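You operate a simulated robot arm through the tools that you are given. There is no shell and no other tool. Be economical: measure what you need, move in short steps, check, and stop when the job is done.

Carry out the task below with a simulated robot arm. There is one attempt and no reset: what you move stays moved.

## Task
Close both glue pots, wipe up the drips and push the plate in.
Fine: use the scrub pad and put it back. What is to be rubbed or washed off counts as gone when no trace of it is left.

It is judged by the outcome, as a careful person would: the job done as asked, and still so three seconds after it is handed in. It fails if anything else is knocked over, pushed out of place, dropped, spilled or broken.

## Robot
A 6-joint arm with a two-finger parallel gripper, fixed in place. Base frame: the origin is at the foot of the arm, x ahead of it, y to its left, z up; the work surface is at about z = 0.85. Readings come in m, degrees, newtons and seconds.
With the tool pointing down near the work surface it reaches from about 0.26 to 0.68 m from the base axis. Its first joint turns from -66.0 to 66.0 degrees. Payload 2.9 kg.
Tool frame: the origin (TCP) lies between the finger pads and is the grasp point; the fingertips stand 0.03 m ahead of it; z points along the fingers, y is the line along which they close. The gripper opens to 0.11 m. The fingers are 0.02 m wide and 0.01 m thick; the gripper's body (0.048 by 0.112 m) begins 0.055 m behind the TCP.
Orientation is that of the tool frame in the base frame, as a unit quaternion [x, y, z, w]. With the fingers straight down and closing along the base's y, the tool's x points along the base's -x, its y along +y and its z along -z.

## Interface
- The arm moves only by the tool servo_tool. Its argument "targets" is a list of rows, each a list of 2 entries, a list of its own where there are three numbers: the shift along the base's x, y, z in units of 50 mm (1.0 is 50 mm), then the turn, a rotation vector about the base's x, y, z in units of 4 degrees (1.0 is 4 degrees). In form: [[[dx, dy, dz], [wx, wy, wz]], ...]. A call has 1 to 8 rows; each row shifts and turns the commanded pose from where the row before left it. "jaw" is the gripper command, from -1 (shut) to 1 (fully open), values between in proportion, set as the call begins (left out, the last holds). A call with a number of a shift or a turn outside -1 to 1 is refused whole. A row lasts 0.2 s, in which the tool goes at most 0.05 m and 8.6 degrees; a call with a longer step from one row to the next is refused whole, and so is a gripper value outside its range. A pose out of reach is approached as far as the arm can. The call stops where the force on the tool passes 40 N (or 10 N more than at its start, if that is more) or the arm is blocked; 0.2 s more then pass. Each finger travels about 0.108 m/s and halts on what it meets, pressing with about 42 N; the grip force reading is that of the motor and also rises with nothing between the fingers. The clock runs only during rows and for 0.2 s after the last one: add rows that do not move to give the fingers time. It gives the time, the measured TCP pose, the force on the tool (base axes), the opening and the grip force at its end, in the units of the frame above (readings bear some noise), with the torque about the TCP (base axes, N m) and any sound that the robot's microphone picked up.
- Cameras (640 x 400 px; columns grow to the right, rows downward): "scene" is fixed at [0.0614, 0.4197, 1.3905]; the picture's right is [-0.88, -0.48, 0.00], its down [-0.24, 0.45, -0.86] and it looks along [0.41, -0.76, -0.51] (base axes); focal length 368 px, centre (320, 200). "wrist" rides on the gripper at [0.072, 0.017, -0.103] in the tool frame; the picture's right is [-0.23, 0.97, 0.00], its down [-0.76, -0.18, -0.62] and it looks along [-0.61, -0.14, 0.78] (tool axes); focal length 222 px, centre (320, 200). There is no depth. A picture from a camera that has moved, and an enlarged one, comes with that camera's place and axes in the base frame and with its lens.
- capture(camera): a new picture of that camera. It takes no simulated time.
- zoom(camera, box): a new picture of the part [left, top, right, bottom] of that camera's present view, enlarged. It takes no simulated time.
- hand_in(): hands the job in; it is judged then, once.

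Go step by step. Nothing tells you positions but the pictures and the camera data: compare them with the known pose of the tool, close in by small moves and look again before you grip or let go. The budget is 120 turns and 64 pictures, counting those below and the enlarged ones. Unless the task says otherwise, let go and move clear before handing in, and close with one line.

The tools are called after "Emit:" by a JSON object that holds its "op" and its "data". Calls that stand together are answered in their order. servo_tool: Moves the arm, as the interface text tells. Its arguments: {"type":"object","properties":{"targets":{"type":"array","items":{"type":"array"}},"jaw":{"type":"number"}},"required":["targets"]} The other tools are called the same way: capture (camera) takes a picture; zoom (camera, box) takes an enlarged picture of a part of a camera's view; hand_in () hands the job in.

At the start:

```text
t: 0.0
position: [0.4327, -0.2069, 1.1071]
tool_rot: [-0.001, 1.0, 0.0, 0.0]
contact_force: [0.0, -0.2, 0.2]
moment: [-0.01, 0.0, -0.04]
finger_gap: 0.1102
gripper_force: 0.1
```

scene: 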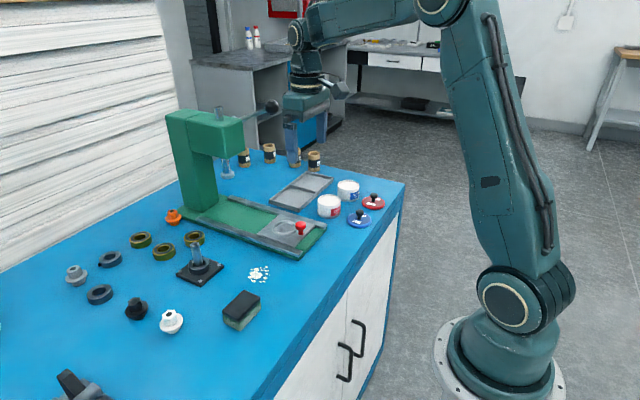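
wrist: 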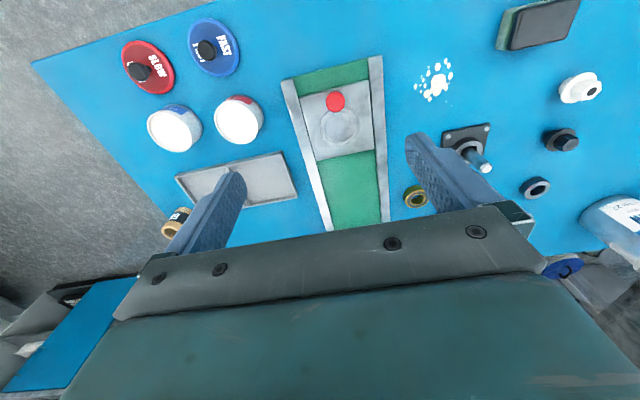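

I see a green press with a sliding plate (red knob), two white pots, a red and a blue lid, white drips, and a scrub pad. I'll look closer first.

Emit:
{"op": "zoom", "data": {"camera": "scene", "box": [240, 140, 400, 240]}}

Emit:
{"op": "zoom", "data": {"camera": "scene", "box": [140, 190, 340, 340]}}

Emit:
{"op": "zoom", "data": {"camera": "wrist", "box": [100, 0, 420, 200]}}

```text
4.00 times, centred on (320, 190) of scene
camera zoom: at [0.0614, 0.4197, 1.3905], right [-0.88, -0.48, 0.0], down [-0.24, 0.45, -0.86], along [0.41, -0.76, -0.51], focal length 1471 px, centre (320, 240)
```

zoom: 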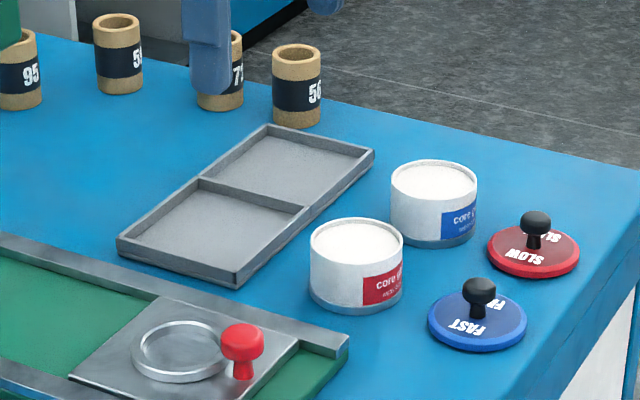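

```text
2.67 times, centred on (240, 265) of scene
camera zoom: at [0.0614, 0.4197, 1.3905], right [-0.88, -0.48, 0.0], down [-0.24, 0.45, -0.86], along [0.41, -0.76, -0.51], focal length 980 px, centre (533, 27)
```

zoom: 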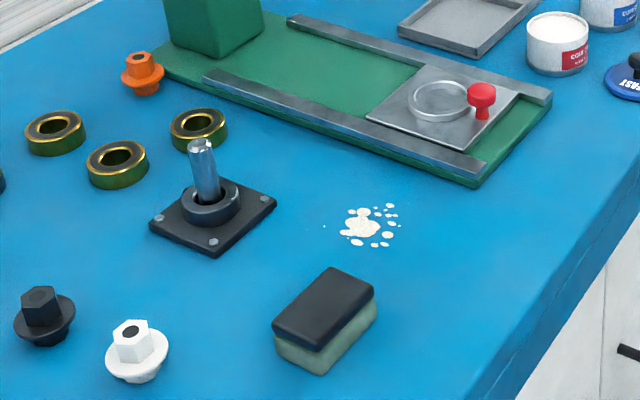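

```text
2.00 times, centred on (260, 100) of wrist
camera zoom: at [0.3603, -0.1915, 1.2104], right [0.23, 0.97, 0.0], down [0.76, -0.18, 0.62], along [0.61, -0.14, -0.78], focal length 444 px, centre (440, 400)
```

zoom: 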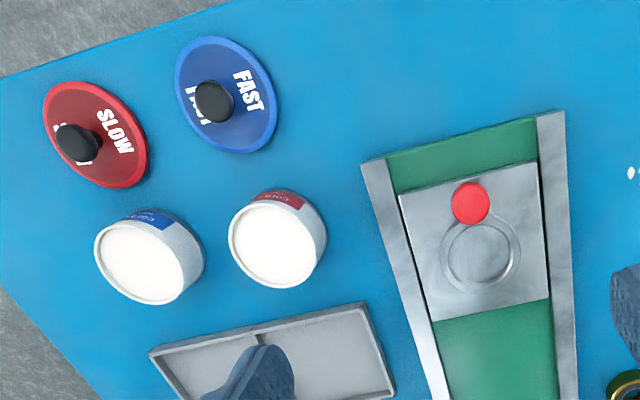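

I need to read the pot labels to match lids to pots.

Emit:
{"op": "zoom", "data": {"camera": "scene", "box": [310, 170, 390, 230]}}

Emit:
{"op": "zoom", "data": {"camera": "wrist", "box": [110, 0, 270, 160]}}

```text
6.67 times, centred on (350, 200) of scene
camera zoom: at [0.0614, 0.4197, 1.3905], right [-0.88, -0.48, 0.0], down [-0.24, 0.45, -0.86], along [0.41, -0.76, -0.51], focal length 2451 px, centre (120, 200)
```

zoom: 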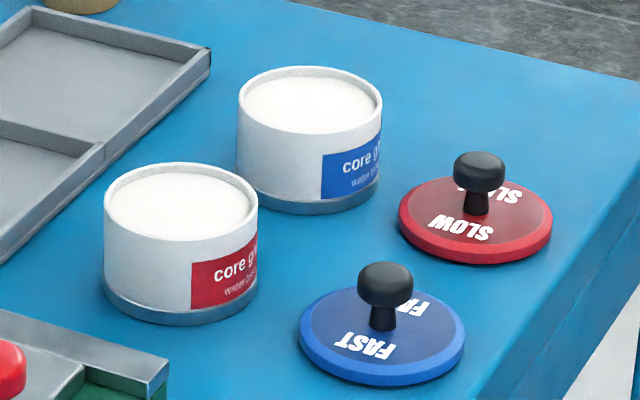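

```text
2.50 times, centred on (190, 80) of wrist
camera zoom: at [0.3603, -0.1915, 1.2104], right [0.23, 0.97, 0.0], down [0.76, -0.18, 0.62], along [0.61, -0.14, -0.78], focal length 555 px, centre (645, 500)
```

zoom: 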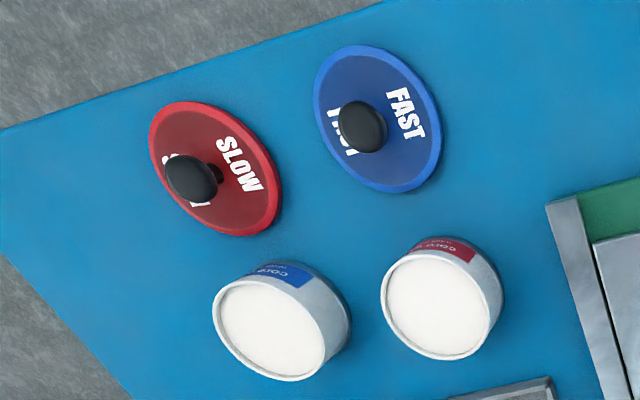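

The lids match the pots by colour: red lid to the red-label pot at about (0.435,-0.324), blue lid to the blue-label pot at about (0.426,-0.428). The red lid is at about (0.347,-0.425), so I go above it first.

Emit:
{"op": "servo_tool", "data": {"targets": [[[-0.287, -0.727, -0.357], [0, 0, 0]], [[-0.287, -0.727, -0.357], [0, 0, 0]], [[-0.287, -0.727, -0.357], [0, 0, 0]], [[-0.287, -0.727, -0.357], [0, 0, 0]], [[-0.287, -0.727, -0.357], [0, 0, 0]], [[-0.287, -0.727, -0.357], [0, 0, 0]], [[0, 0, 0], [0, 0, 0]]], "jaw": 0}}

Emit:
{"op": "capture", "data": {"camera": "wrist"}}

Emit:
{"op": "capture", "data": {"camera": "scene"}}

```text
t: 1.6
position: [0.3465, -0.427, 1.001]
tool_rot: [0.0, 1.0, 0.0, 0.0]
contact_force: [-0.9, -0.9, 0.7]
moment: [0.01, 0.0, -0.02]
finger_gap: 0.055
gripper_force: 0.0
```

```text
56 pictures are left
camera wrist: at [0.2742, -0.411, 1.1032], right [0.23, 0.97, 0.0], down [0.76, -0.18, 0.62], along [0.61, -0.14, -0.78], focal length 222 px, centre (320, 200)
```

wrist: 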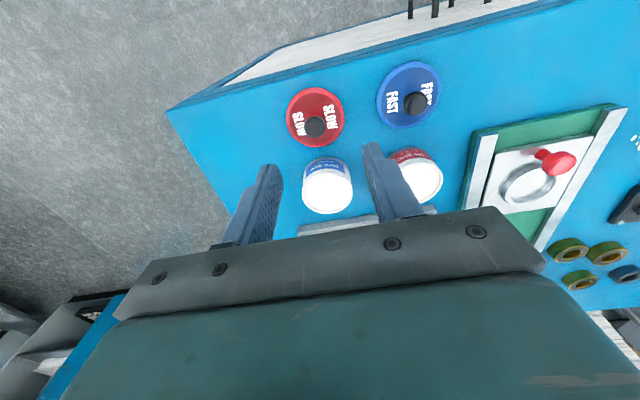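

```text
55 pictures are left
```

scene: 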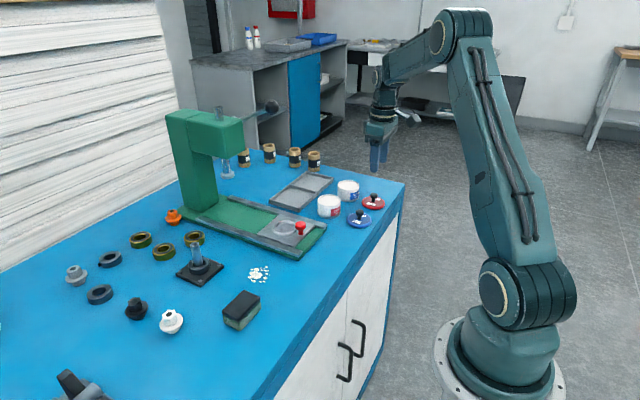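

The wrist view puts the red lid's knob at about (0.352,-0.434). I'll lower a bit and check again.

Emit:
{"op": "servo_tool", "data": {"targets": [[[0.05, -0.07, -0.6], [0, 0, 0]], [[0.05, -0.07, -0.6], [0, 0, 0]], [[0, 0, 0], [0, 0, 0]]]}}

Emit:
{"op": "capture", "data": {"camera": "wrist"}}

Emit:
{"op": "zoom", "data": {"camera": "scene", "box": [330, 140, 410, 240]}}

```text
t: 2.4
position: [0.3516, -0.4331, 0.9418]
tool_rot: [-0.001, 1.0, 0.0, 0.0]
contact_force: [0.0, 0.1, -0.1]
moment: [0.01, 0.0, -0.01]
finger_gap: 0.0552
gripper_force: 0.2
```

```text
54 pictures are left
camera wrist: at [0.279, -0.4171, 1.0432], right [0.23, 0.97, 0.0], down [0.76, -0.18, 0.62], along [0.61, -0.14, -0.78], focal length 222 px, centre (320, 200)
```

wrist: 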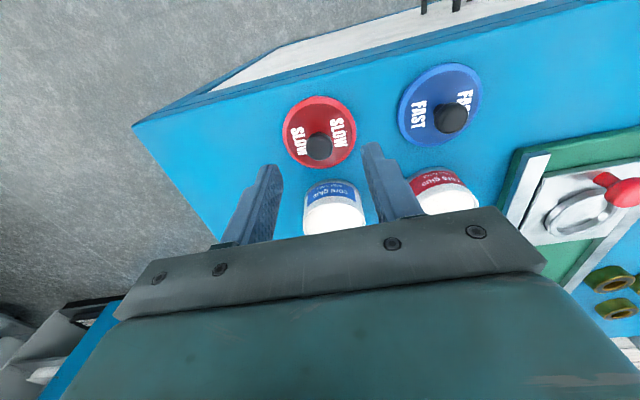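

```text
4.00 times, centred on (370, 190) of scene
camera zoom: at [0.0614, 0.4197, 1.3905], right [-0.88, -0.48, 0.0], down [-0.24, 0.45, -0.86], along [0.41, -0.76, -0.51], focal length 1471 px, centre (120, 240)
```

zoom: 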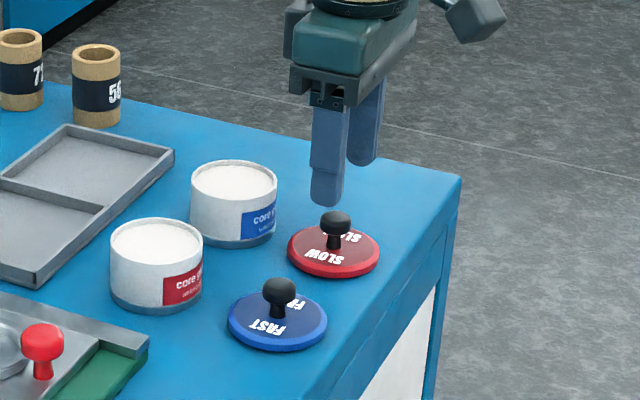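

The knob is nearly centred. I'll descend and grip it.

Emit:
{"op": "servo_tool", "data": {"targets": [[[0, -0.05, -0.44], [0, 0, 0]], [[0, 0, -0.44], [0, 0, 0]], [[0, 0, 0], [0, 0, 0]]]}}

Emit:
{"op": "zoom", "data": {"camera": "scene", "box": [330, 150, 410, 230]}}

Emit:
{"op": "capture", "data": {"camera": "wrist"}}

```text
t: 3.2
position: [0.3519, -0.4358, 0.8977]
tool_rot: [-0.001, 1.0, 0.0, 0.0]
contact_force: [0.1, 0.3, -0.1]
moment: [0.04, 0.0, 0.01]
finger_gap: 0.055
gripper_force: 0.0
```

```text
5.00 times, centred on (370, 190) of scene
camera zoom: at [0.0614, 0.4197, 1.3905], right [-0.88, -0.48, 0.0], down [-0.24, 0.45, -0.86], along [0.41, -0.76, -0.51], focal length 1838 px, centre (70, 250)
```

zoom: 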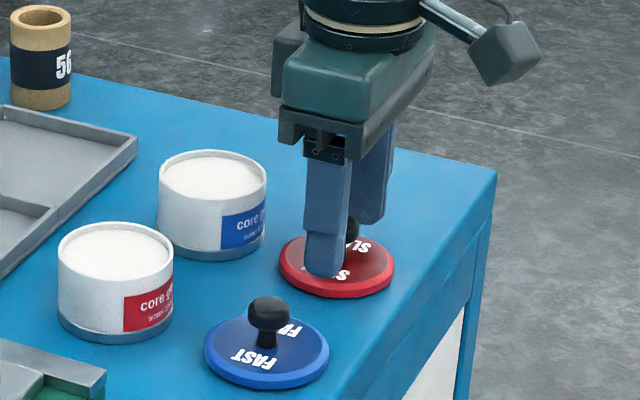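

```text
51 pictures are left
camera wrist: at [0.2789, -0.419, 0.9991], right [0.23, 0.97, 0.0], down [0.76, -0.18, 0.62], along [0.61, -0.14, -0.78], focal length 222 px, centre (320, 200)
```

wrist: 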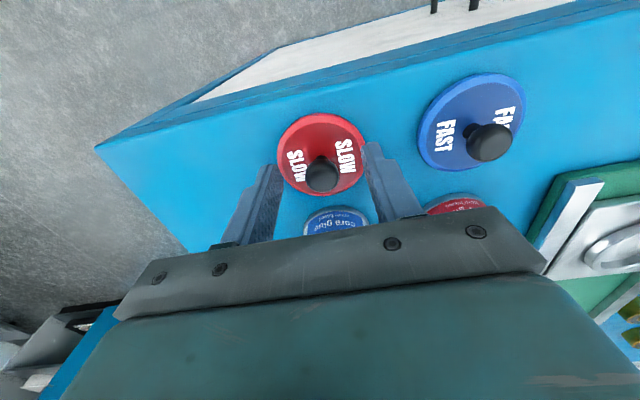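

Knob is between the fingers; closing.

Emit:
{"op": "servo_tool", "data": {"targets": [[[0, 0, 0], [0, 0, 0]], [[0, 0, 0], [0, 0, 0]], [[0, 0, 0], [0, 0, 0]]], "jaw": -1}}

```text
t: 4.0
position: [0.3507, -0.436, 0.8983]
tool_rot: [0.0, 1.0, -0.001, 0.0]
contact_force: [0.7, -0.2, -0.2]
moment: [0.01, -0.01, -0.03]
finger_gap: 0.0185
gripper_force: 42.5
```

Gripped (18.5 mm). Lifting.

Emit:
{"op": "servo_tool", "data": {"targets": [[[0, 0, 0.4], [0, 0, 0]], [[0, 0, 0.8], [0, 0, 0]], [[0, 0, 0.6], [0, 0, 0]], [[0, 0, 0], [0, 0, 0]]]}}

Emit:
{"op": "capture", "data": {"camera": "wrist"}}

Emit:
{"op": "zoom", "data": {"camera": "scene", "box": [310, 130, 410, 230]}}

```text
t: 5.0
position: [0.3536, -0.4353, 0.9872]
tool_rot: [0.001, 1.0, 0.001, 0.0]
contact_force: [-0.1, 0.5, -0.3]
moment: [-0.02, -0.01, 0.05]
finger_gap: 0.0185
gripper_force: 42.3
```

```text
50 pictures are left
camera wrist: at [0.28, -0.419, 1.0896], right [0.23, 0.97, 0.0], down [0.76, -0.18, 0.62], along [0.61, -0.14, -0.78], focal length 222 px, centre (320, 200)
```

wrist: 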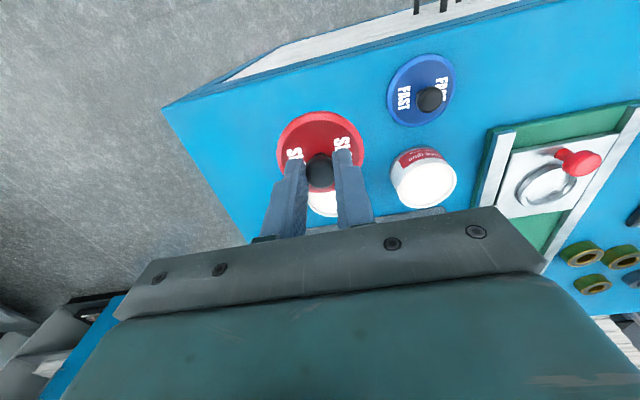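

```text
4.00 times, centred on (360, 180) of scene
camera zoom: at [0.0614, 0.4197, 1.3905], right [-0.88, -0.48, 0.0], down [-0.24, 0.45, -0.86], along [0.41, -0.76, -0.51], focal length 1471 px, centre (160, 280)
```

zoom: 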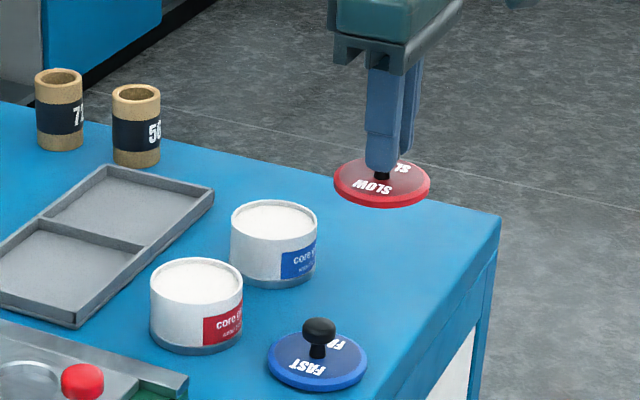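

Emit:
{"op": "zoom", "data": {"camera": "wrist", "box": [370, 130, 480, 220]}}

```text
4.44 times, centred on (425, 175) of wrist
camera zoom: at [0.28, -0.419, 1.0896], right [0.23, 0.97, 0.0], down [0.76, -0.18, 0.62], along [0.61, -0.14, -0.78], focal length 987 px, centre (-147, 311)
```

zoom: 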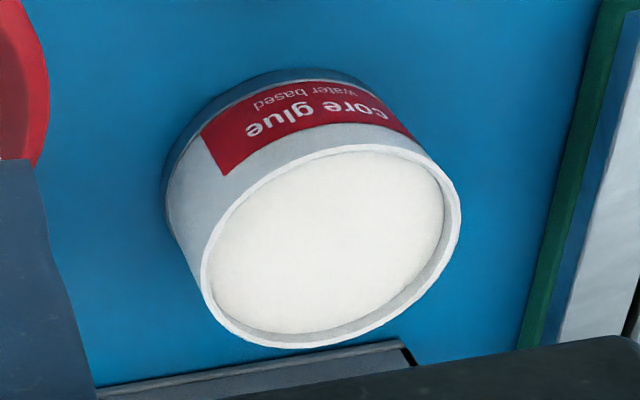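

The lid hangs level. Red pot's rim centre triangulates to about (0.441,-0.336), z≈0.89; I move over it at height.

Emit:
{"op": "servo_tool", "data": {"targets": [[[0.44, 0.497, 0], [0, 0, 0]], [[0.44, 0.497, 0], [0, 0, 0]], [[0.44, 0.497, 0], [0, 0, 0]], [[0.44, 0.497, 0], [0, 0, 0]], [[0, 0, -0.2], [0, 0, 0]], [[0, 0, 0], [0, 0, 0]]]}}

Emit:
{"op": "zoom", "data": {"camera": "wrist", "box": [240, 60, 480, 210]}}

Emit:
{"op": "zoom", "data": {"camera": "scene", "box": [290, 150, 390, 230]}}

```text
t: 6.4
position: [0.4408, -0.3362, 0.9773]
tool_rot: [0.0, 1.0, 0.0, 0.0]
contact_force: [-0.3, -0.4, -0.2]
moment: [0.01, 0.01, -0.01]
finger_gap: 0.0183
gripper_force: 41.9
```

```text
2.67 times, centred on (360, 135) of wrist
camera zoom: at [0.368, -0.3198, 1.0793], right [0.23, 0.97, 0.0], down [0.76, -0.18, 0.62], along [0.61, -0.14, -0.78], focal length 592 px, centre (213, 373)
```

zoom: 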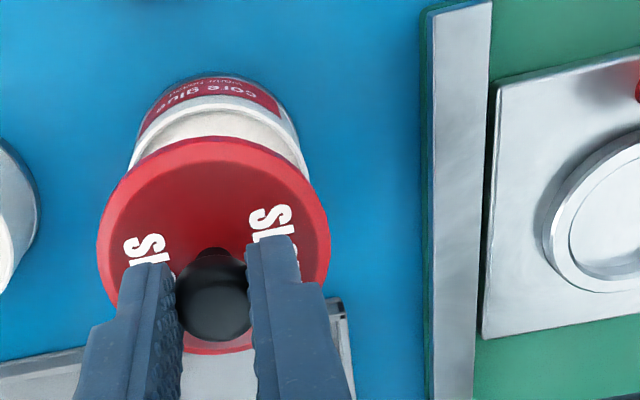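

```text
5.00 times, centred on (340, 190) of scene
camera zoom: at [0.0614, 0.4197, 1.3905], right [-0.88, -0.48, 0.0], down [-0.24, 0.45, -0.86], along [0.41, -0.76, -0.51], focal length 1838 px, centre (220, 250)
```

zoom: 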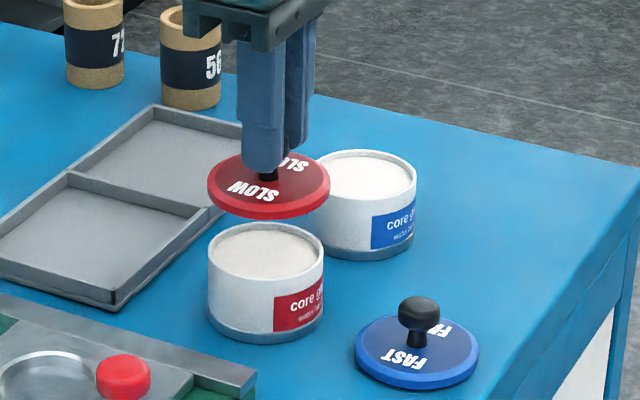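

The lid is nearly aligned above the red pot. I shift about 3 mm forward and lower to just above the rim.

Emit:
{"op": "servo_tool", "data": {"targets": [[[0.05, -0.01, -0.2], [0, 0, 0]], [[0, 0, -0.25], [0, 0, 0]], [[0, 0, 0], [0, 0, 0]]]}}

Emit:
{"op": "zoom", "data": {"camera": "wrist", "box": [240, 60, 480, 210]}}

Emit:
{"op": "zoom", "data": {"camera": "scene", "box": [300, 170, 360, 230]}}

```text
t: 7.2
position: [0.4433, -0.3368, 0.9545]
tool_rot: [-0.001, 1.0, 0.0, 0.0]
contact_force: [-0.2, 0.1, -0.7]
moment: [-0.04, 0.01, -0.02]
finger_gap: 0.0186
gripper_force: 41.7
```

```text
2.67 times, centred on (360, 135) of wrist
camera zoom: at [0.3706, -0.3207, 1.0564], right [0.23, 0.97, 0.0], down [0.76, -0.18, 0.62], along [0.61, -0.14, -0.78], focal length 592 px, centre (213, 373)
```

zoom: 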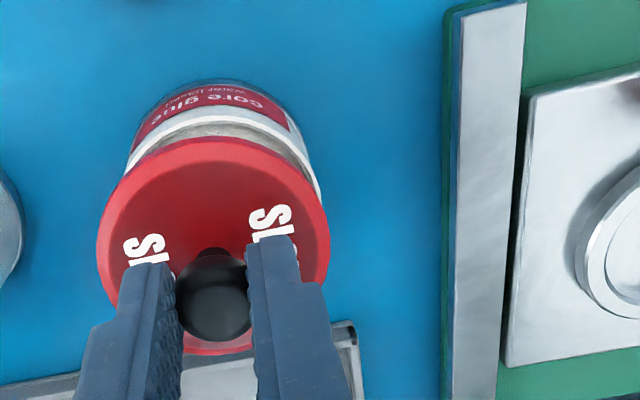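

```text
6.67 times, centred on (330, 200) of scene
camera zoom: at [0.0614, 0.4197, 1.3905], right [-0.88, -0.48, 0.0], down [-0.24, 0.45, -0.86], along [0.41, -0.76, -0.51], focal length 2451 px, centre (253, 200)
```

zoom: 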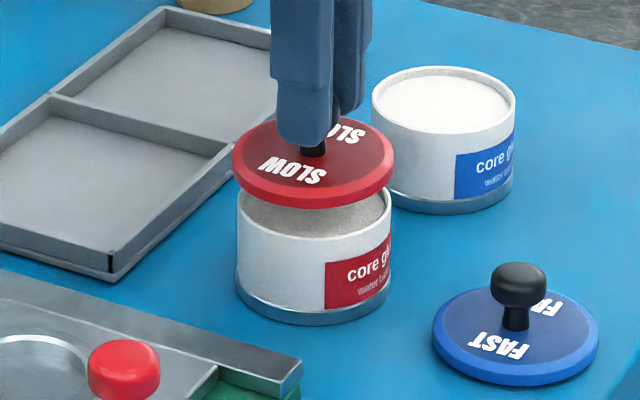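

Emit:
{"op": "zoom", "data": {"camera": "wrist", "box": [270, 85, 380, 165]}}

```text
5.00 times, centred on (325, 125) of wrist
camera zoom: at [0.3706, -0.3207, 1.0564], right [0.23, 0.97, 0.0], down [0.76, -0.18, 0.62], along [0.61, -0.14, -0.78], focal length 1111 px, centre (295, 575)
```

zoom: 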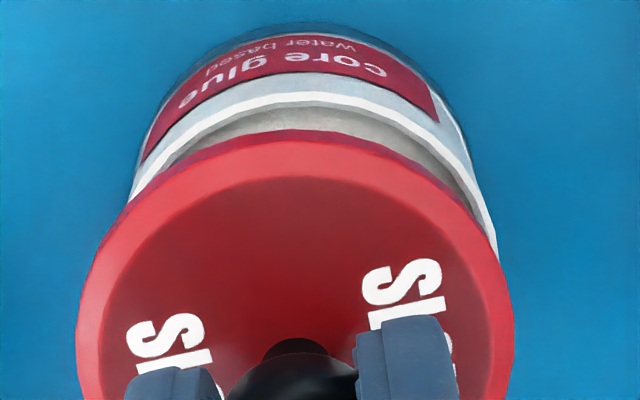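

Alignment is within ~1–2 mm. I nudge and lower until contact.

Emit:
{"op": "servo_tool", "data": {"targets": [[[-0.01, 0.03, -0.1], [0, 0, 0]], [[0, 0, -0.1], [0, 0, 0]], [[0, 0, -0.1], [0, 0, 0]], [[0, 0, -0.1], [0, 0, 0]], [[0, 0, 0], [0, 0, 0]]]}}

Emit:
{"op": "zoom", "data": {"camera": "scene", "box": [300, 170, 360, 230]}}

```text
t: 8.3
position: [0.4434, -0.3362, 0.9415]
tool_rot: [0.0, 1.0, -0.002, 0.002]
contact_force: [-2.7, 0.9, 6.4]
moment: [0.05, -0.03, 0.06]
finger_gap: 0.0189
gripper_force: 42.4
stopped in row 5: the force on the tool passed its limit at 41 N (the readings are from after the stop); the commanded pose is now the measured one
```

```text
6.67 times, centred on (330, 200) of scene
camera zoom: at [0.0612, 0.4198, 1.3905], right [-0.88, -0.48, 0.0], down [-0.24, 0.45, -0.86], along [0.41, -0.76, -0.51], focal length 2451 px, centre (253, 200)
```

zoom: 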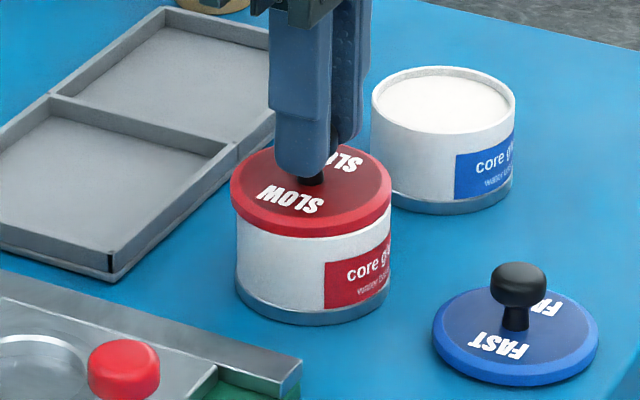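

Contact made with the lid on the rim. Release and inspect.

Emit:
{"op": "servo_tool", "data": {"targets": [[[0, 0, 0], [0, 0, 0]], [[0, 0, 0], [0, 0, 0]]], "jaw": -0.2}}

Emit:
{"op": "servo_tool", "data": {"targets": [[[0, 0, 0.5], [0, 0, 0]], [[0, 0, 0.8], [0, 0, 0]], [[0, 0, 0], [0, 0, 0]]]}}

Emit:
{"op": "zoom", "data": {"camera": "scene", "box": [310, 180, 350, 220]}}

Emit:
{"op": "capture", "data": {"camera": "wrist"}}

```text
t: 8.9
position: [0.4429, -0.3369, 0.9398]
tool_rot: [0.0, 1.0, -0.002, 0.002]
contact_force: [-0.2, 0.4, 0.5]
moment: [-0.01, 0.0, -0.01]
finger_gap: 0.044
gripper_force: 0.1
```

```text
t: 9.7
position: [0.4429, -0.3358, 1.0052]
tool_rot: [-0.001, 1.0, -0.002, 0.003]
contact_force: [-0.6, -0.4, 0.8]
moment: [-0.02, 0.01, -0.05]
finger_gap: 0.0439
gripper_force: 0.0
```

```text
10.00 times, centred on (330, 200) of scene
camera zoom: at [0.0614, 0.4197, 1.3905], right [-0.88, -0.48, 0.0], down [-0.24, 0.45, -0.86], along [0.41, -0.76, -0.51], focal length 3677 px, centre (220, 200)
```

zoom: 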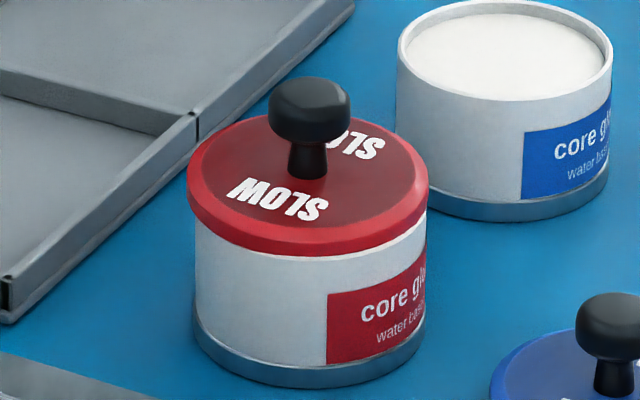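

```text
40 pictures are left
camera wrist: at [0.3704, -0.3187, 1.1066], right [0.23, 0.97, 0.0], down [0.76, -0.17, 0.63], along [0.61, -0.14, -0.78], focal length 222 px, centre (320, 200)
```

wrist: 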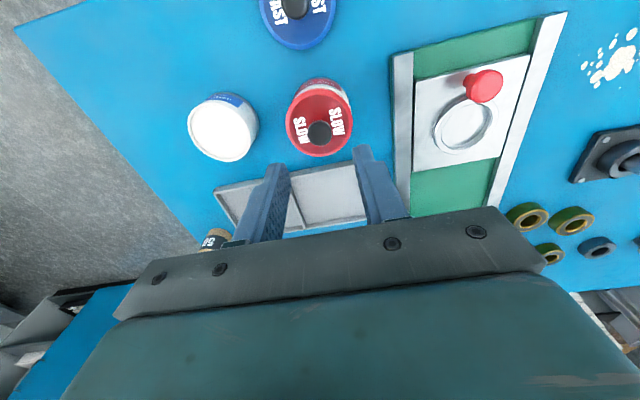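

Red lid sits on its pot. Now the blue lid; a close look first.

Emit:
{"op": "zoom", "data": {"camera": "scene", "box": [335, 195, 385, 235]}}

```text
10.00 times, centred on (360, 215) of scene
camera zoom: at [0.0614, 0.4197, 1.3905], right [-0.88, -0.48, 0.0], down [-0.24, 0.45, -0.86], along [0.41, -0.76, -0.51], focal length 3677 px, centre (-80, 50)
```

zoom: 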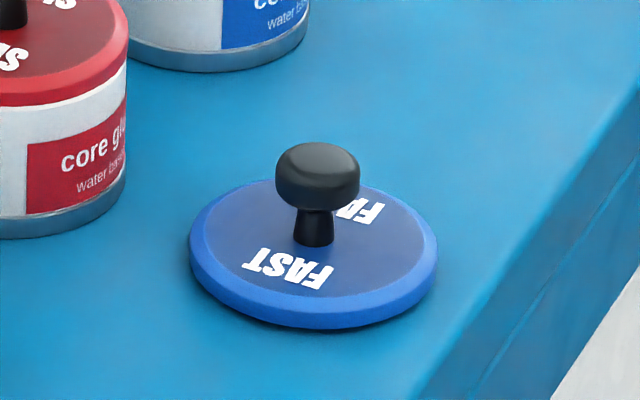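

Emit:
{"op": "servo_tool", "data": {"targets": [[[-0.6, -0.02, 0], [0, 0, 0]], [[-0.6, -0.02, 0], [0, 0, 0]], [[-0.62, -0.02, -0.2], [0, 0, 0]], [[0, 0, -0.9], [0, 0, 0]], [[0, 0, 0], [0, 0, 0]]], "jaw": 0}}

Emit:
{"op": "capture", "data": {"camera": "wrist"}}

```text
t: 10.9
position: [0.353, -0.3386, 0.95]
tool_rot: [0.0, 1.0, -0.002, 0.003]
contact_force: [-0.7, -0.4, 0.8]
moment: [-0.01, -0.02, -0.02]
finger_gap: 0.0551
gripper_force: 0.0
```

```text
38 pictures are left
camera wrist: at [0.2795, -0.3218, 1.0521], right [0.23, 0.97, 0.0], down [0.76, -0.17, 0.63], along [0.61, -0.14, -0.78], focal length 222 px, centre (320, 200)
```

wrist: 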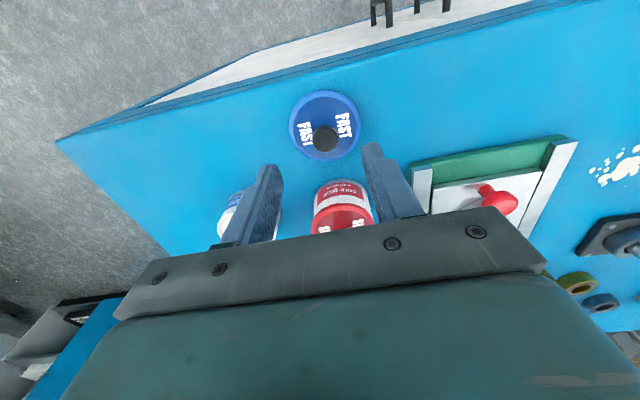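

Emit:
{"op": "servo_tool", "data": {"targets": [[[-0.02, 0.07, -0.5], [0, 0, 0]], [[0, 0, -0.54], [0, 0, 0]], [[0, 0, 0], [0, 0, 0]]]}}

Emit:
{"op": "capture", "data": {"camera": "wrist"}}

```text
t: 11.7
position: [0.3513, -0.3341, 0.8993]
tool_rot: [-0.001, 1.0, -0.002, 0.003]
contact_force: [-0.6, -0.4, 0.2]
moment: [0.01, 0.02, 0.01]
finger_gap: 0.0549
gripper_force: 0.0
```

```text
37 pictures are left
camera wrist: at [0.2786, -0.3177, 1.0006], right [0.23, 0.97, 0.0], down [0.76, -0.17, 0.63], along [0.61, -0.14, -0.78], focal length 222 px, centre (320, 200)
```

wrist: 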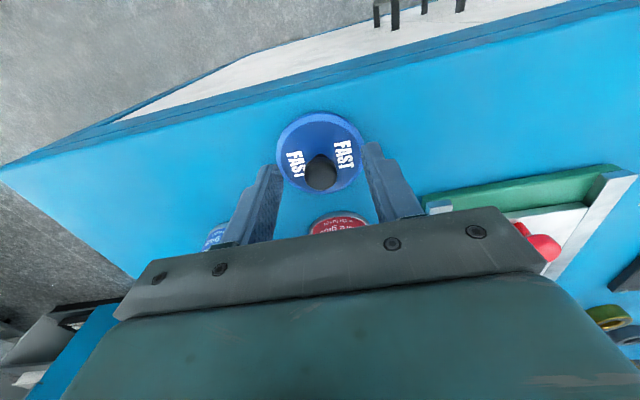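

Well centred. Close and lift; then view the blue pot.

Emit:
{"op": "servo_tool", "data": {"targets": [[[0, 0, 0], [0, 0, 0]], [[0, 0, 0], [0, 0, 0]], [[0, 0, 0], [0, 0, 0]]], "jaw": -1}}

Emit:
{"op": "servo_tool", "data": {"targets": [[[0, 0, 0.4], [0, 0, 0]], [[0, 0, 0.8], [0, 0, 0]], [[0, 0, 0.7], [0, 0, 0]], [[0, 0, 0], [0, 0, 0]]]}}

Emit:
{"op": "zoom", "data": {"camera": "wrist", "box": [190, 100, 350, 220]}}

```text
t: 12.5
position: [0.3512, -0.3348, 0.8988]
tool_rot: [0.0, 1.0, -0.001, 0.003]
contact_force: [0.0, -1.6, -0.9]
moment: [0.01, 0.01, 0.01]
finger_gap: 0.0186
gripper_force: 41.7
```

```text
t: 13.5
position: [0.3516, -0.3355, 0.9947]
tool_rot: [0.0, 1.0, -0.002, 0.003]
contact_force: [1.0, -0.6, -1.5]
moment: [0.0, 0.0, -0.02]
finger_gap: 0.0182
gripper_force: 41.8
```

```text
3.33 times, centred on (270, 160) of wrist
camera zoom: at [0.278, -0.3182, 1.0963], right [0.23, 0.97, 0.0], down [0.76, -0.18, 0.63], along [0.61, -0.14, -0.78], focal length 740 px, centre (487, 333)
```

zoom: 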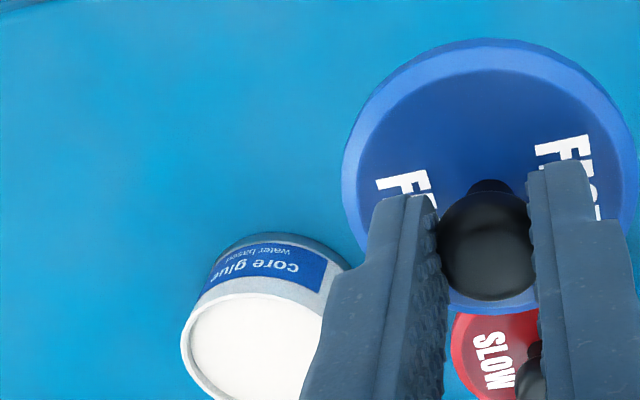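

Blue pot rim centre estimated at (0.4325,-0.437). Moving over it.

Emit:
{"op": "servo_tool", "data": {"targets": [[[0.405, -0.5075, 0], [0, 0, 0]], [[0.405, -0.5075, 0], [0, 0, 0]], [[0.405, -0.5075, 0], [0, 0, 0]], [[0.405, -0.5075, 0], [0, 0, 0]], [[0, 0, -0.7], [0, 0, 0]], [[0, 0, 0], [0, 0, 0]]]}}

Emit:
{"op": "zoom", "data": {"camera": "wrist", "box": [270, 85, 380, 165]}}

Emit:
{"op": "zoom", "data": {"camera": "scene", "box": [325, 165, 375, 215]}}

```text
t: 14.9
position: [0.4315, -0.4369, 0.9592]
tool_rot: [0.001, 1.0, -0.001, 0.003]
contact_force: [0.3, -0.1, -0.1]
moment: [-0.03, -0.01, 0.01]
finger_gap: 0.0185
gripper_force: 42.5
```

```text
5.00 times, centred on (325, 125) of wrist
camera zoom: at [0.3589, -0.4203, 1.0605], right [0.23, 0.97, 0.0], down [0.76, -0.18, 0.63], along [0.61, -0.14, -0.78], focal length 1111 px, centre (295, 575)
```

zoom: 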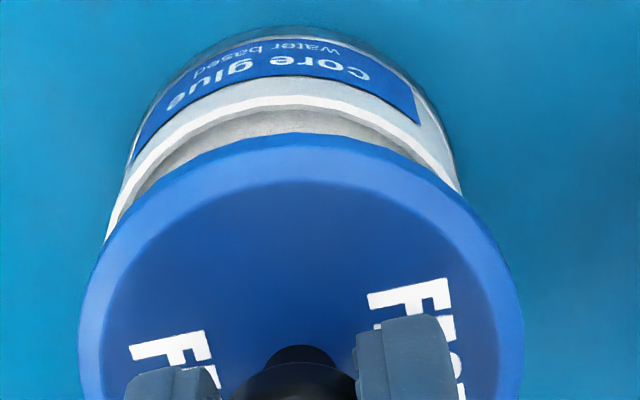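

```text
8.00 times, centred on (350, 190) of scene
camera zoom: at [0.0614, 0.4197, 1.3905], right [-0.88, -0.48, 0.0], down [-0.24, 0.45, -0.86], along [0.41, -0.76, -0.51], focal length 2942 px, centre (80, 280)
```

zoom: 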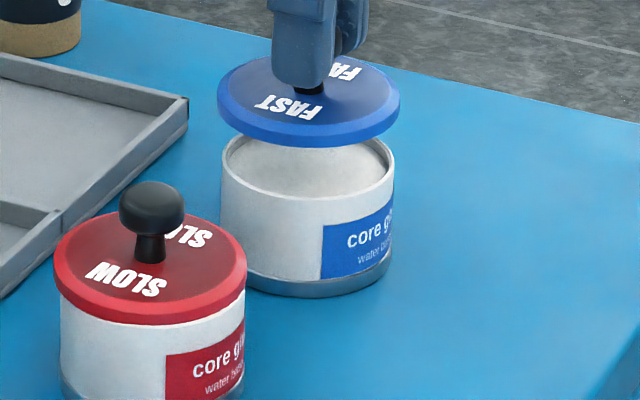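

Emit:
{"op": "servo_tool", "data": {"targets": [[[0, -0.03, -0.1], [0, 0, 0]], [[0, 0, -0.1], [0, 0, 0]], [[0, 0, -0.1], [0, 0, 0]], [[0, 0, -0.1], [0, 0, 0]], [[0, 0, -0.05], [0, 0, 0]], [[0, 0, 0], [0, 0, 0]]]}}

Emit:
{"op": "servo_tool", "data": {"targets": [[[0, 0, 0], [0, 0, 0]], [[0, 0, 0], [0, 0, 0]]], "jaw": -0.2}}

Emit:
{"op": "servo_tool", "data": {"targets": [[[0, 0, 0.5], [0, 0, 0]], [[0, 0, 0.8], [0, 0, 0]], [[0, 0, 0], [0, 0, 0]]]}}

Emit:
{"op": "zoom", "data": {"camera": "scene", "box": [310, 170, 370, 220]}}

Emit:
{"op": "capture", "data": {"camera": "wrist"}}

```text
t: 16.3
position: [0.4318, -0.4383, 0.9371]
tool_rot: [0.0, 1.0, -0.003, 0.003]
contact_force: [-5.7, 1.4, 9.8]
moment: [0.0, 0.21, 0.01]
finger_gap: 0.0185
gripper_force: 42.3
heard: snap
```

```text
t: 16.9
position: [0.4327, -0.4392, 0.9344]
tool_rot: [0.0, 1.0, -0.001, 0.002]
contact_force: [0.0, 0.0, 0.1]
moment: [0.02, 0.02, -0.02]
finger_gap: 0.0441
gripper_force: 0.1
```

```text
t: 17.7
position: [0.4317, -0.4391, 1.0007]
tool_rot: [-0.001, 1.0, -0.001, 0.002]
contact_force: [-0.4, -0.6, 0.1]
moment: [-0.01, 0.0, -0.03]
finger_gap: 0.044
gripper_force: 0.2
```

```text
8.00 times, centred on (340, 195) of scene
camera zoom: at [0.0614, 0.4197, 1.3905], right [-0.88, -0.48, 0.0], down [-0.24, 0.45, -0.86], along [0.41, -0.76, -0.51], focal length 2942 px, centre (160, 240)
```

zoom: 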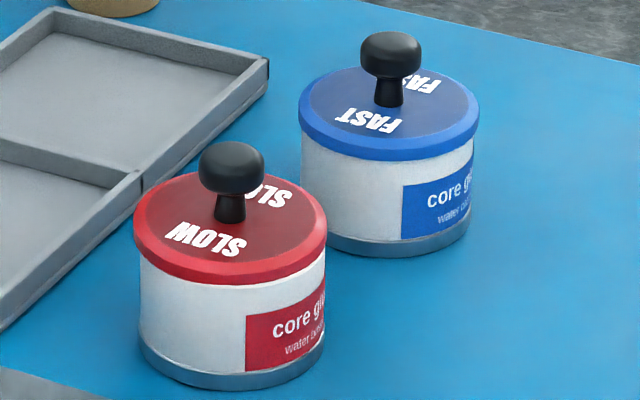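

```text
32 pictures are left
camera wrist: at [0.359, -0.4223, 1.1029], right [0.23, 0.97, 0.0], down [0.76, -0.18, 0.63], along [0.61, -0.14, -0.78], focal length 222 px, centre (320, 200)
```

wrist: 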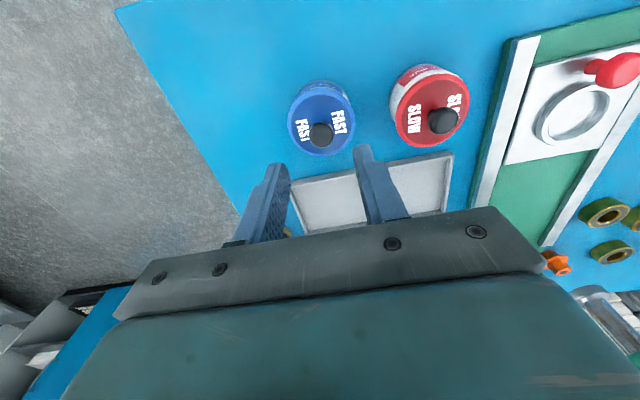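

A snap was heard for the blue lid, but none for the red one, which looks slightly raised. I'll go back to the red lid, recentre and press it.

Emit:
{"op": "servo_tool", "data": {"targets": [[[0.07, 0.7, 0], [0, 0, 0]], [[0.07, 0.7, 0], [0, 0, 0]], [[0.07, 0.65, 0], [0, 0, 0]], [[0, 0, 0], [0, 0, 0]]]}}

Emit:
{"op": "zoom", "data": {"camera": "wrist", "box": [270, 70, 370, 170]}}

Emit:
{"op": "zoom", "data": {"camera": "scene", "box": [310, 180, 350, 220]}}

```text
t: 18.7
position: [0.4429, -0.336, 1.0021]
tool_rot: [0.0, 1.0, -0.002, 0.002]
contact_force: [-0.4, -0.5, 0.4]
moment: [-0.01, -0.02, 0.01]
finger_gap: 0.0438
gripper_force: 0.0
```

```text
4.00 times, centred on (320, 120) of wrist
camera zoom: at [0.37, -0.3193, 1.1024], right [0.23, 0.97, 0.0], down [0.76, -0.18, 0.63], along [0.61, -0.14, -0.78], focal length 888 px, centre (320, 520)
```

zoom: 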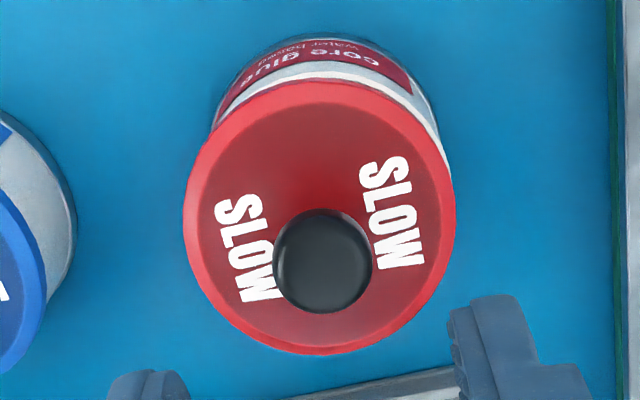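

```text
10.00 times, centred on (330, 200) of scene
camera zoom: at [0.0613, 0.4197, 1.3905], right [-0.88, -0.48, 0.0], down [-0.24, 0.45, -0.86], along [0.41, -0.76, -0.51], focal length 3677 px, centre (220, 200)
```

zoom: 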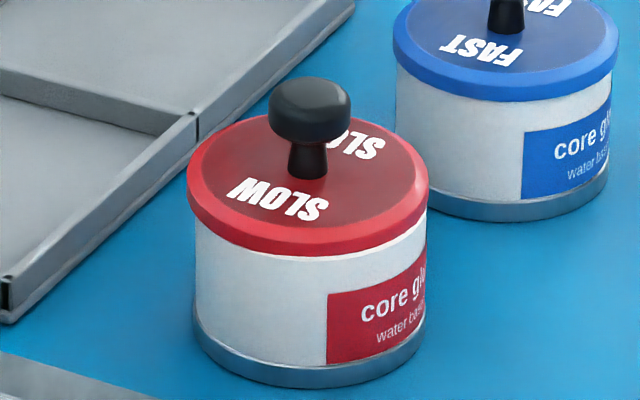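

The red lid is ~2.5 mm off centre. Regrip, lift slightly, shift (-1.9, +1.6 mm), press.

Emit:
{"op": "servo_tool", "data": {"targets": [[[0, 0, -0.6], [0, 0, 0]], [[0, 0, -0.64], [0, 0, 0]], [[0, 0, 0], [0, 0, 0]]]}}

Emit:
{"op": "servo_tool", "data": {"targets": [[[0, 0, 0], [0, 0, 0]], [[0, 0, 0], [0, 0, 0]], [[0, 0, 0], [0, 0, 0]]], "jaw": -1}}

Emit:
{"op": "servo_tool", "data": {"targets": [[[0, 0, 0.16], [0, 0, 0]], [[0, 0, 0], [0, 0, 0]], [[-0.038, 0.032, 0], [0, 0, 0]], [[0, 0, 0], [0, 0, 0]]]}}

Emit:
{"op": "zoom", "data": {"camera": "scene", "box": [310, 180, 350, 220]}}

Emit:
{"op": "zoom", "data": {"camera": "wrist", "box": [270, 85, 380, 165]}}

```text
t: 19.5
position: [0.4413, -0.3364, 0.9377]
tool_rot: [0.001, 1.0, -0.002, 0.003]
contact_force: [-0.5, -0.1, 1.3]
moment: [0.01, 0.01, -0.01]
finger_gap: 0.0436
gripper_force: 0.0
```

```text
t: 20.3
position: [0.4417, -0.3366, 0.9378]
tool_rot: [0.001, 1.0, -0.002, 0.003]
contact_force: [-0.1, 1.4, -0.1]
moment: [0.04, -0.03, -0.05]
finger_gap: 0.0186
gripper_force: 41.4
```

```text
t: 21.3
position: [0.441, -0.3343, 0.9464]
tool_rot: [0.0, 1.0, -0.002, 0.002]
contact_force: [0.4, -0.5, -0.1]
moment: [-0.02, -0.01, 0.0]
finger_gap: 0.0184
gripper_force: 41.6
```

```text
10.00 times, centred on (330, 200) of scene
camera zoom: at [0.0614, 0.4197, 1.3905], right [-0.88, -0.48, 0.0], down [-0.24, 0.45, -0.86], along [0.41, -0.76, -0.51], focal length 3677 px, centre (220, 200)
```

zoom: 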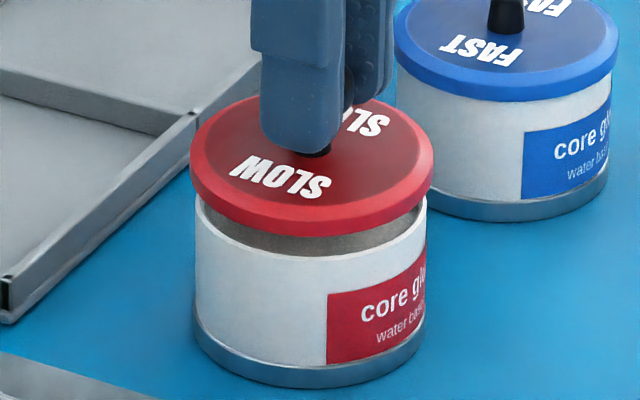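

```text
5.00 times, centred on (325, 125) of wrist
camera zoom: at [0.3671, -0.3178, 1.0484], right [0.23, 0.97, 0.0], down [0.76, -0.18, 0.63], along [0.61, -0.14, -0.78], focal length 1111 px, centre (295, 575)
```

zoom: 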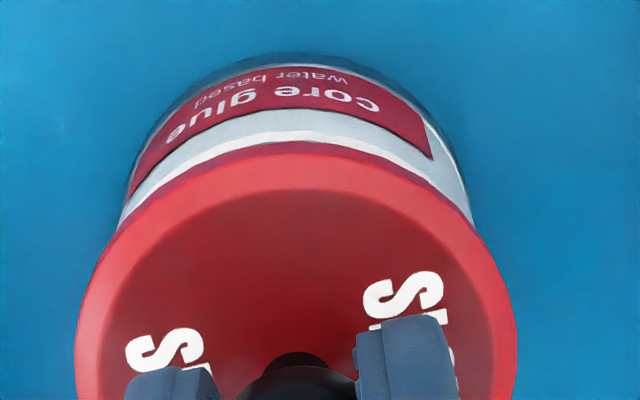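

Well centred now. Press down.

Emit:
{"op": "servo_tool", "data": {"targets": [[[0, 0, -0.1], [0, 0, 0]], [[0, 0, -0.1], [0, 0, 0]], [[0, 0, -0.06], [0, 0, 0]], [[0, 0, 0], [0, 0, 0]]]}}

```text
t: 22.3
position: [0.44, -0.3362, 0.937]
tool_rot: [-0.001, 1.0, -0.004, 0.006]
contact_force: [-4.4, 0.0, 30.3]
moment: [0.01, 0.43, -0.02]
finger_gap: 0.0184
gripper_force: 41.9
heard: snap
```

Snap heard. Release and rise, then move over toward the pad to see it.

Emit:
{"op": "servo_tool", "data": {"targets": [[[0, 0, 0], [0, 0, 0]], [[0, 0, 0], [0, 0, 0]]], "jaw": -0.2}}

Emit:
{"op": "servo_tool", "data": {"targets": [[[0, 0, 0.6], [0, 0, 0]], [[0, 0, 0.8], [0, 0, 0]], [[0, 0, 0.8], [0, 0, 0]], [[0, 0, 0.8], [0, 0, 0]], [[0, 0, 0], [0, 0, 0]]]}}

Emit:
{"op": "capture", "data": {"camera": "wrist"}}

Emit:
{"op": "zoom", "data": {"camera": "scene", "box": [160, 100, 380, 280]}}

```text
t: 22.9
position: [0.44, -0.3359, 0.9332]
tool_rot: [0.001, 1.0, -0.001, 0.002]
contact_force: [0.7, 0.3, -0.4]
moment: [-0.02, -0.02, 0.03]
finger_gap: 0.0439
gripper_force: 0.1
```

```text
t: 24.1
position: [0.4409, -0.3353, 1.0853]
tool_rot: [-0.001, 1.0, -0.002, 0.003]
contact_force: [-0.4, 0.0, 0.5]
moment: [0.03, -0.02, 0.0]
finger_gap: 0.0442
gripper_force: 0.1
```

```text
27 pictures are left
camera wrist: at [0.3678, -0.3173, 1.1863], right [0.23, 0.97, 0.0], down [0.76, -0.18, 0.63], along [0.61, -0.14, -0.78], focal length 222 px, centre (320, 200)
```

wrist: 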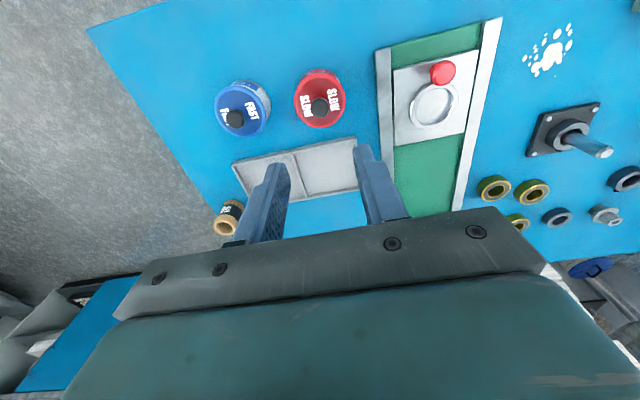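

```text
2.22 times, centred on (270, 190) of scene
camera zoom: at [0.0614, 0.4197, 1.3905], right [-0.88, -0.48, 0.0], down [-0.24, 0.45, -0.86], along [0.41, -0.76, -0.51], focal length 817 px, centre (431, 222)
```

zoom: 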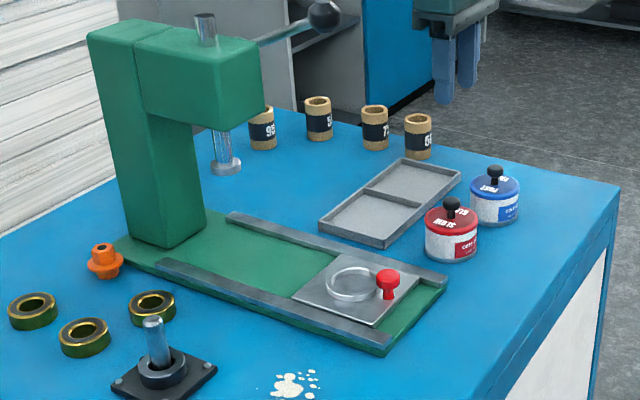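

Both lids are on. Next the plate: rails run along +x, knob at about (0.446,-0.19). I tilt the tool back 32° so the hand stays clear of the press head, close the fingers, and approach behind the knob.

Emit:
{"op": "servo_tool", "data": {"targets": [[[-0.178, 0.368, -0.17], [0, -1, 0]], [[-0.178, 0.368, -0.17], [0, -1, 0]], [[-0.178, 0.368, -0.17], [0, -1, 0]], [[-0.178, 0.368, -0.17], [0, -1, 0]], [[-0.178, 0.368, -0.17], [0, -1, 0]], [[-0.178, 0.368, -0.17], [0, -1, 0]], [[-0.178, 0.368, -0.17], [0, -1, 0]], [[-0.178, 0.368, -0.17], [0, -1, 0]]], "jaw": -1}}

Emit:
{"op": "capture", "data": {"camera": "wrist"}}

Emit:
{"op": "capture", "data": {"camera": "scene"}}

```text
t: 25.9
position: [0.3696, -0.1868, 1.0165]
tool_rot: [0.001, 0.96, -0.002, 0.279]
contact_force: [0.5, 0.6, 0.7]
moment: [0.02, 0.03, 0.01]
finger_gap: 0.0
gripper_force: 38.0
```

```text
25 pictures are left
camera wrist: at [0.2526, -0.1703, 1.0632], right [0.19, 0.97, 0.12], down [0.31, -0.17, 0.94], along [0.93, -0.14, -0.33], focal length 222 px, centre (320, 200)
```

wrist: 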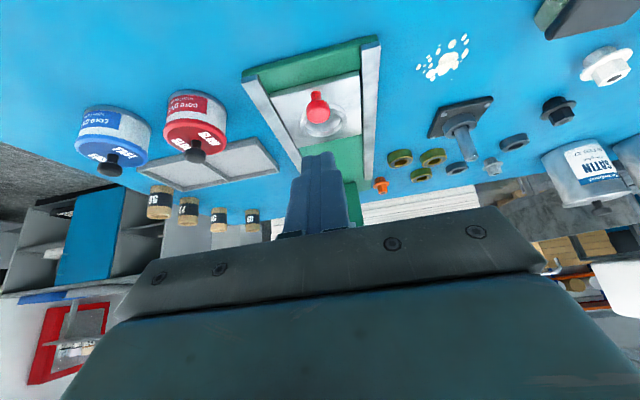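

```text
24 pictures are left
```

scene: 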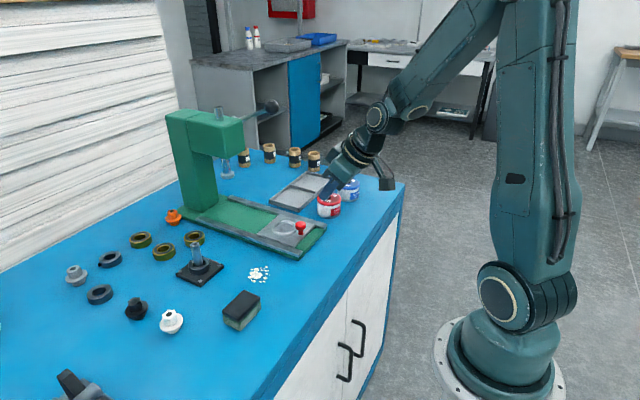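

Knob is right ahead at y≈-0.188. Descend behind it.

Emit:
{"op": "servo_tool", "data": {"targets": [[[0, -0.02, -0.8], [0, 0, 0]], [[0, 0, -0.8], [0, 0, 0]], [[0, 0, -0.65], [0, 0, 0]], [[0, 0, 0], [0, 0, 0]]]}}

Emit:
{"op": "capture", "data": {"camera": "wrist"}}

Emit:
{"op": "zoom", "data": {"camera": "scene", "box": [250, 150, 400, 260]}}

```text
t: 26.9
position: [0.3689, -0.1876, 0.9032]
tool_rot: [0.001, 0.961, -0.002, 0.278]
contact_force: [-0.4, 0.2, 0.3]
moment: [0.01, -0.03, -0.04]
finger_gap: 0.0
gripper_force: 37.4
```

```text
23 pictures are left
camera wrist: at [0.2528, -0.1714, 0.9508], right [0.19, 0.97, 0.12], down [0.31, -0.17, 0.93], along [0.93, -0.14, -0.34], focal length 222 px, centre (320, 200)
```

wrist: 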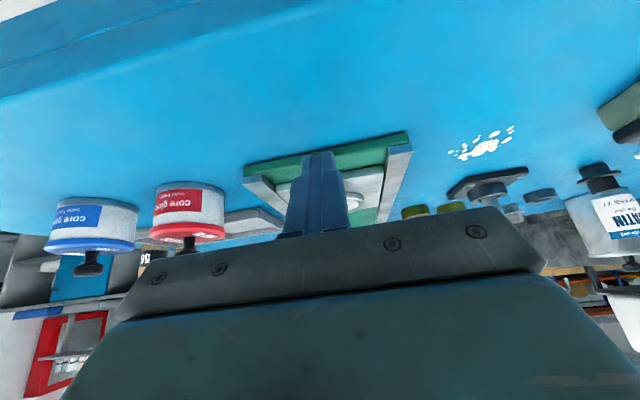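

```text
3.64 times, centred on (325, 205) of scene
camera zoom: at [0.0614, 0.4197, 1.3905], right [-0.88, -0.48, 0.0], down [-0.24, 0.45, -0.86], along [0.41, -0.76, -0.51], focal length 1337 px, centre (302, 182)
```

zoom: 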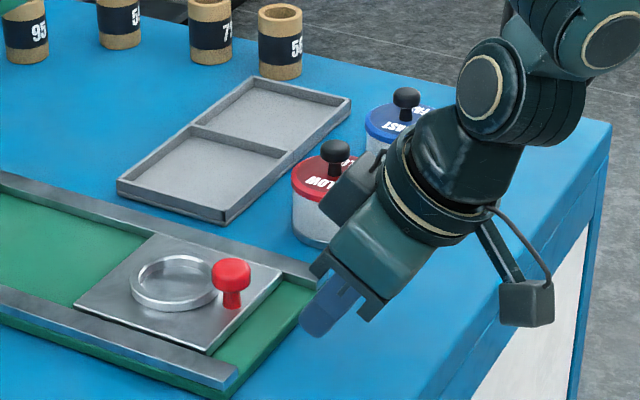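

Fingers are in line behind the knob. Push gently forward.

Emit:
{"op": "servo_tool", "data": {"targets": [[[0.4, 0, 0], [0, 0, 0]], [[0.4, 0, 0], [0, 0, 0]], [[0.3, 0, 0], [0, 0, 0]], [[0.3, 0, 0], [0, 0, 0]], [[0.3, 0, 0], [0, 0, 0]], [[0, 0, 0], [0, 0, 0]]]}}

Emit:
{"op": "zoom", "data": {"camera": "scene", "box": [160, 90, 360, 270]}}

```text
t: 28.3
position: [0.4548, -0.1897, 0.904]
tool_rot: [0.0, 0.961, -0.003, 0.278]
contact_force: [-0.3, -0.9, 0.3]
moment: [0.05, 0.04, 0.03]
finger_gap: 0.0001
gripper_force: 37.8
```

```text
2.22 times, centred on (260, 180) of scene
camera zoom: at [0.0614, 0.4197, 1.3905], right [-0.88, -0.48, 0.0], down [-0.24, 0.45, -0.86], along [0.41, -0.76, -0.51], focal length 817 px, centre (453, 244)
```

zoom: 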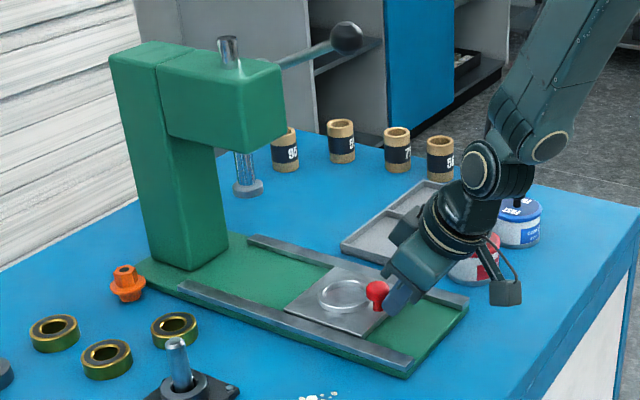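

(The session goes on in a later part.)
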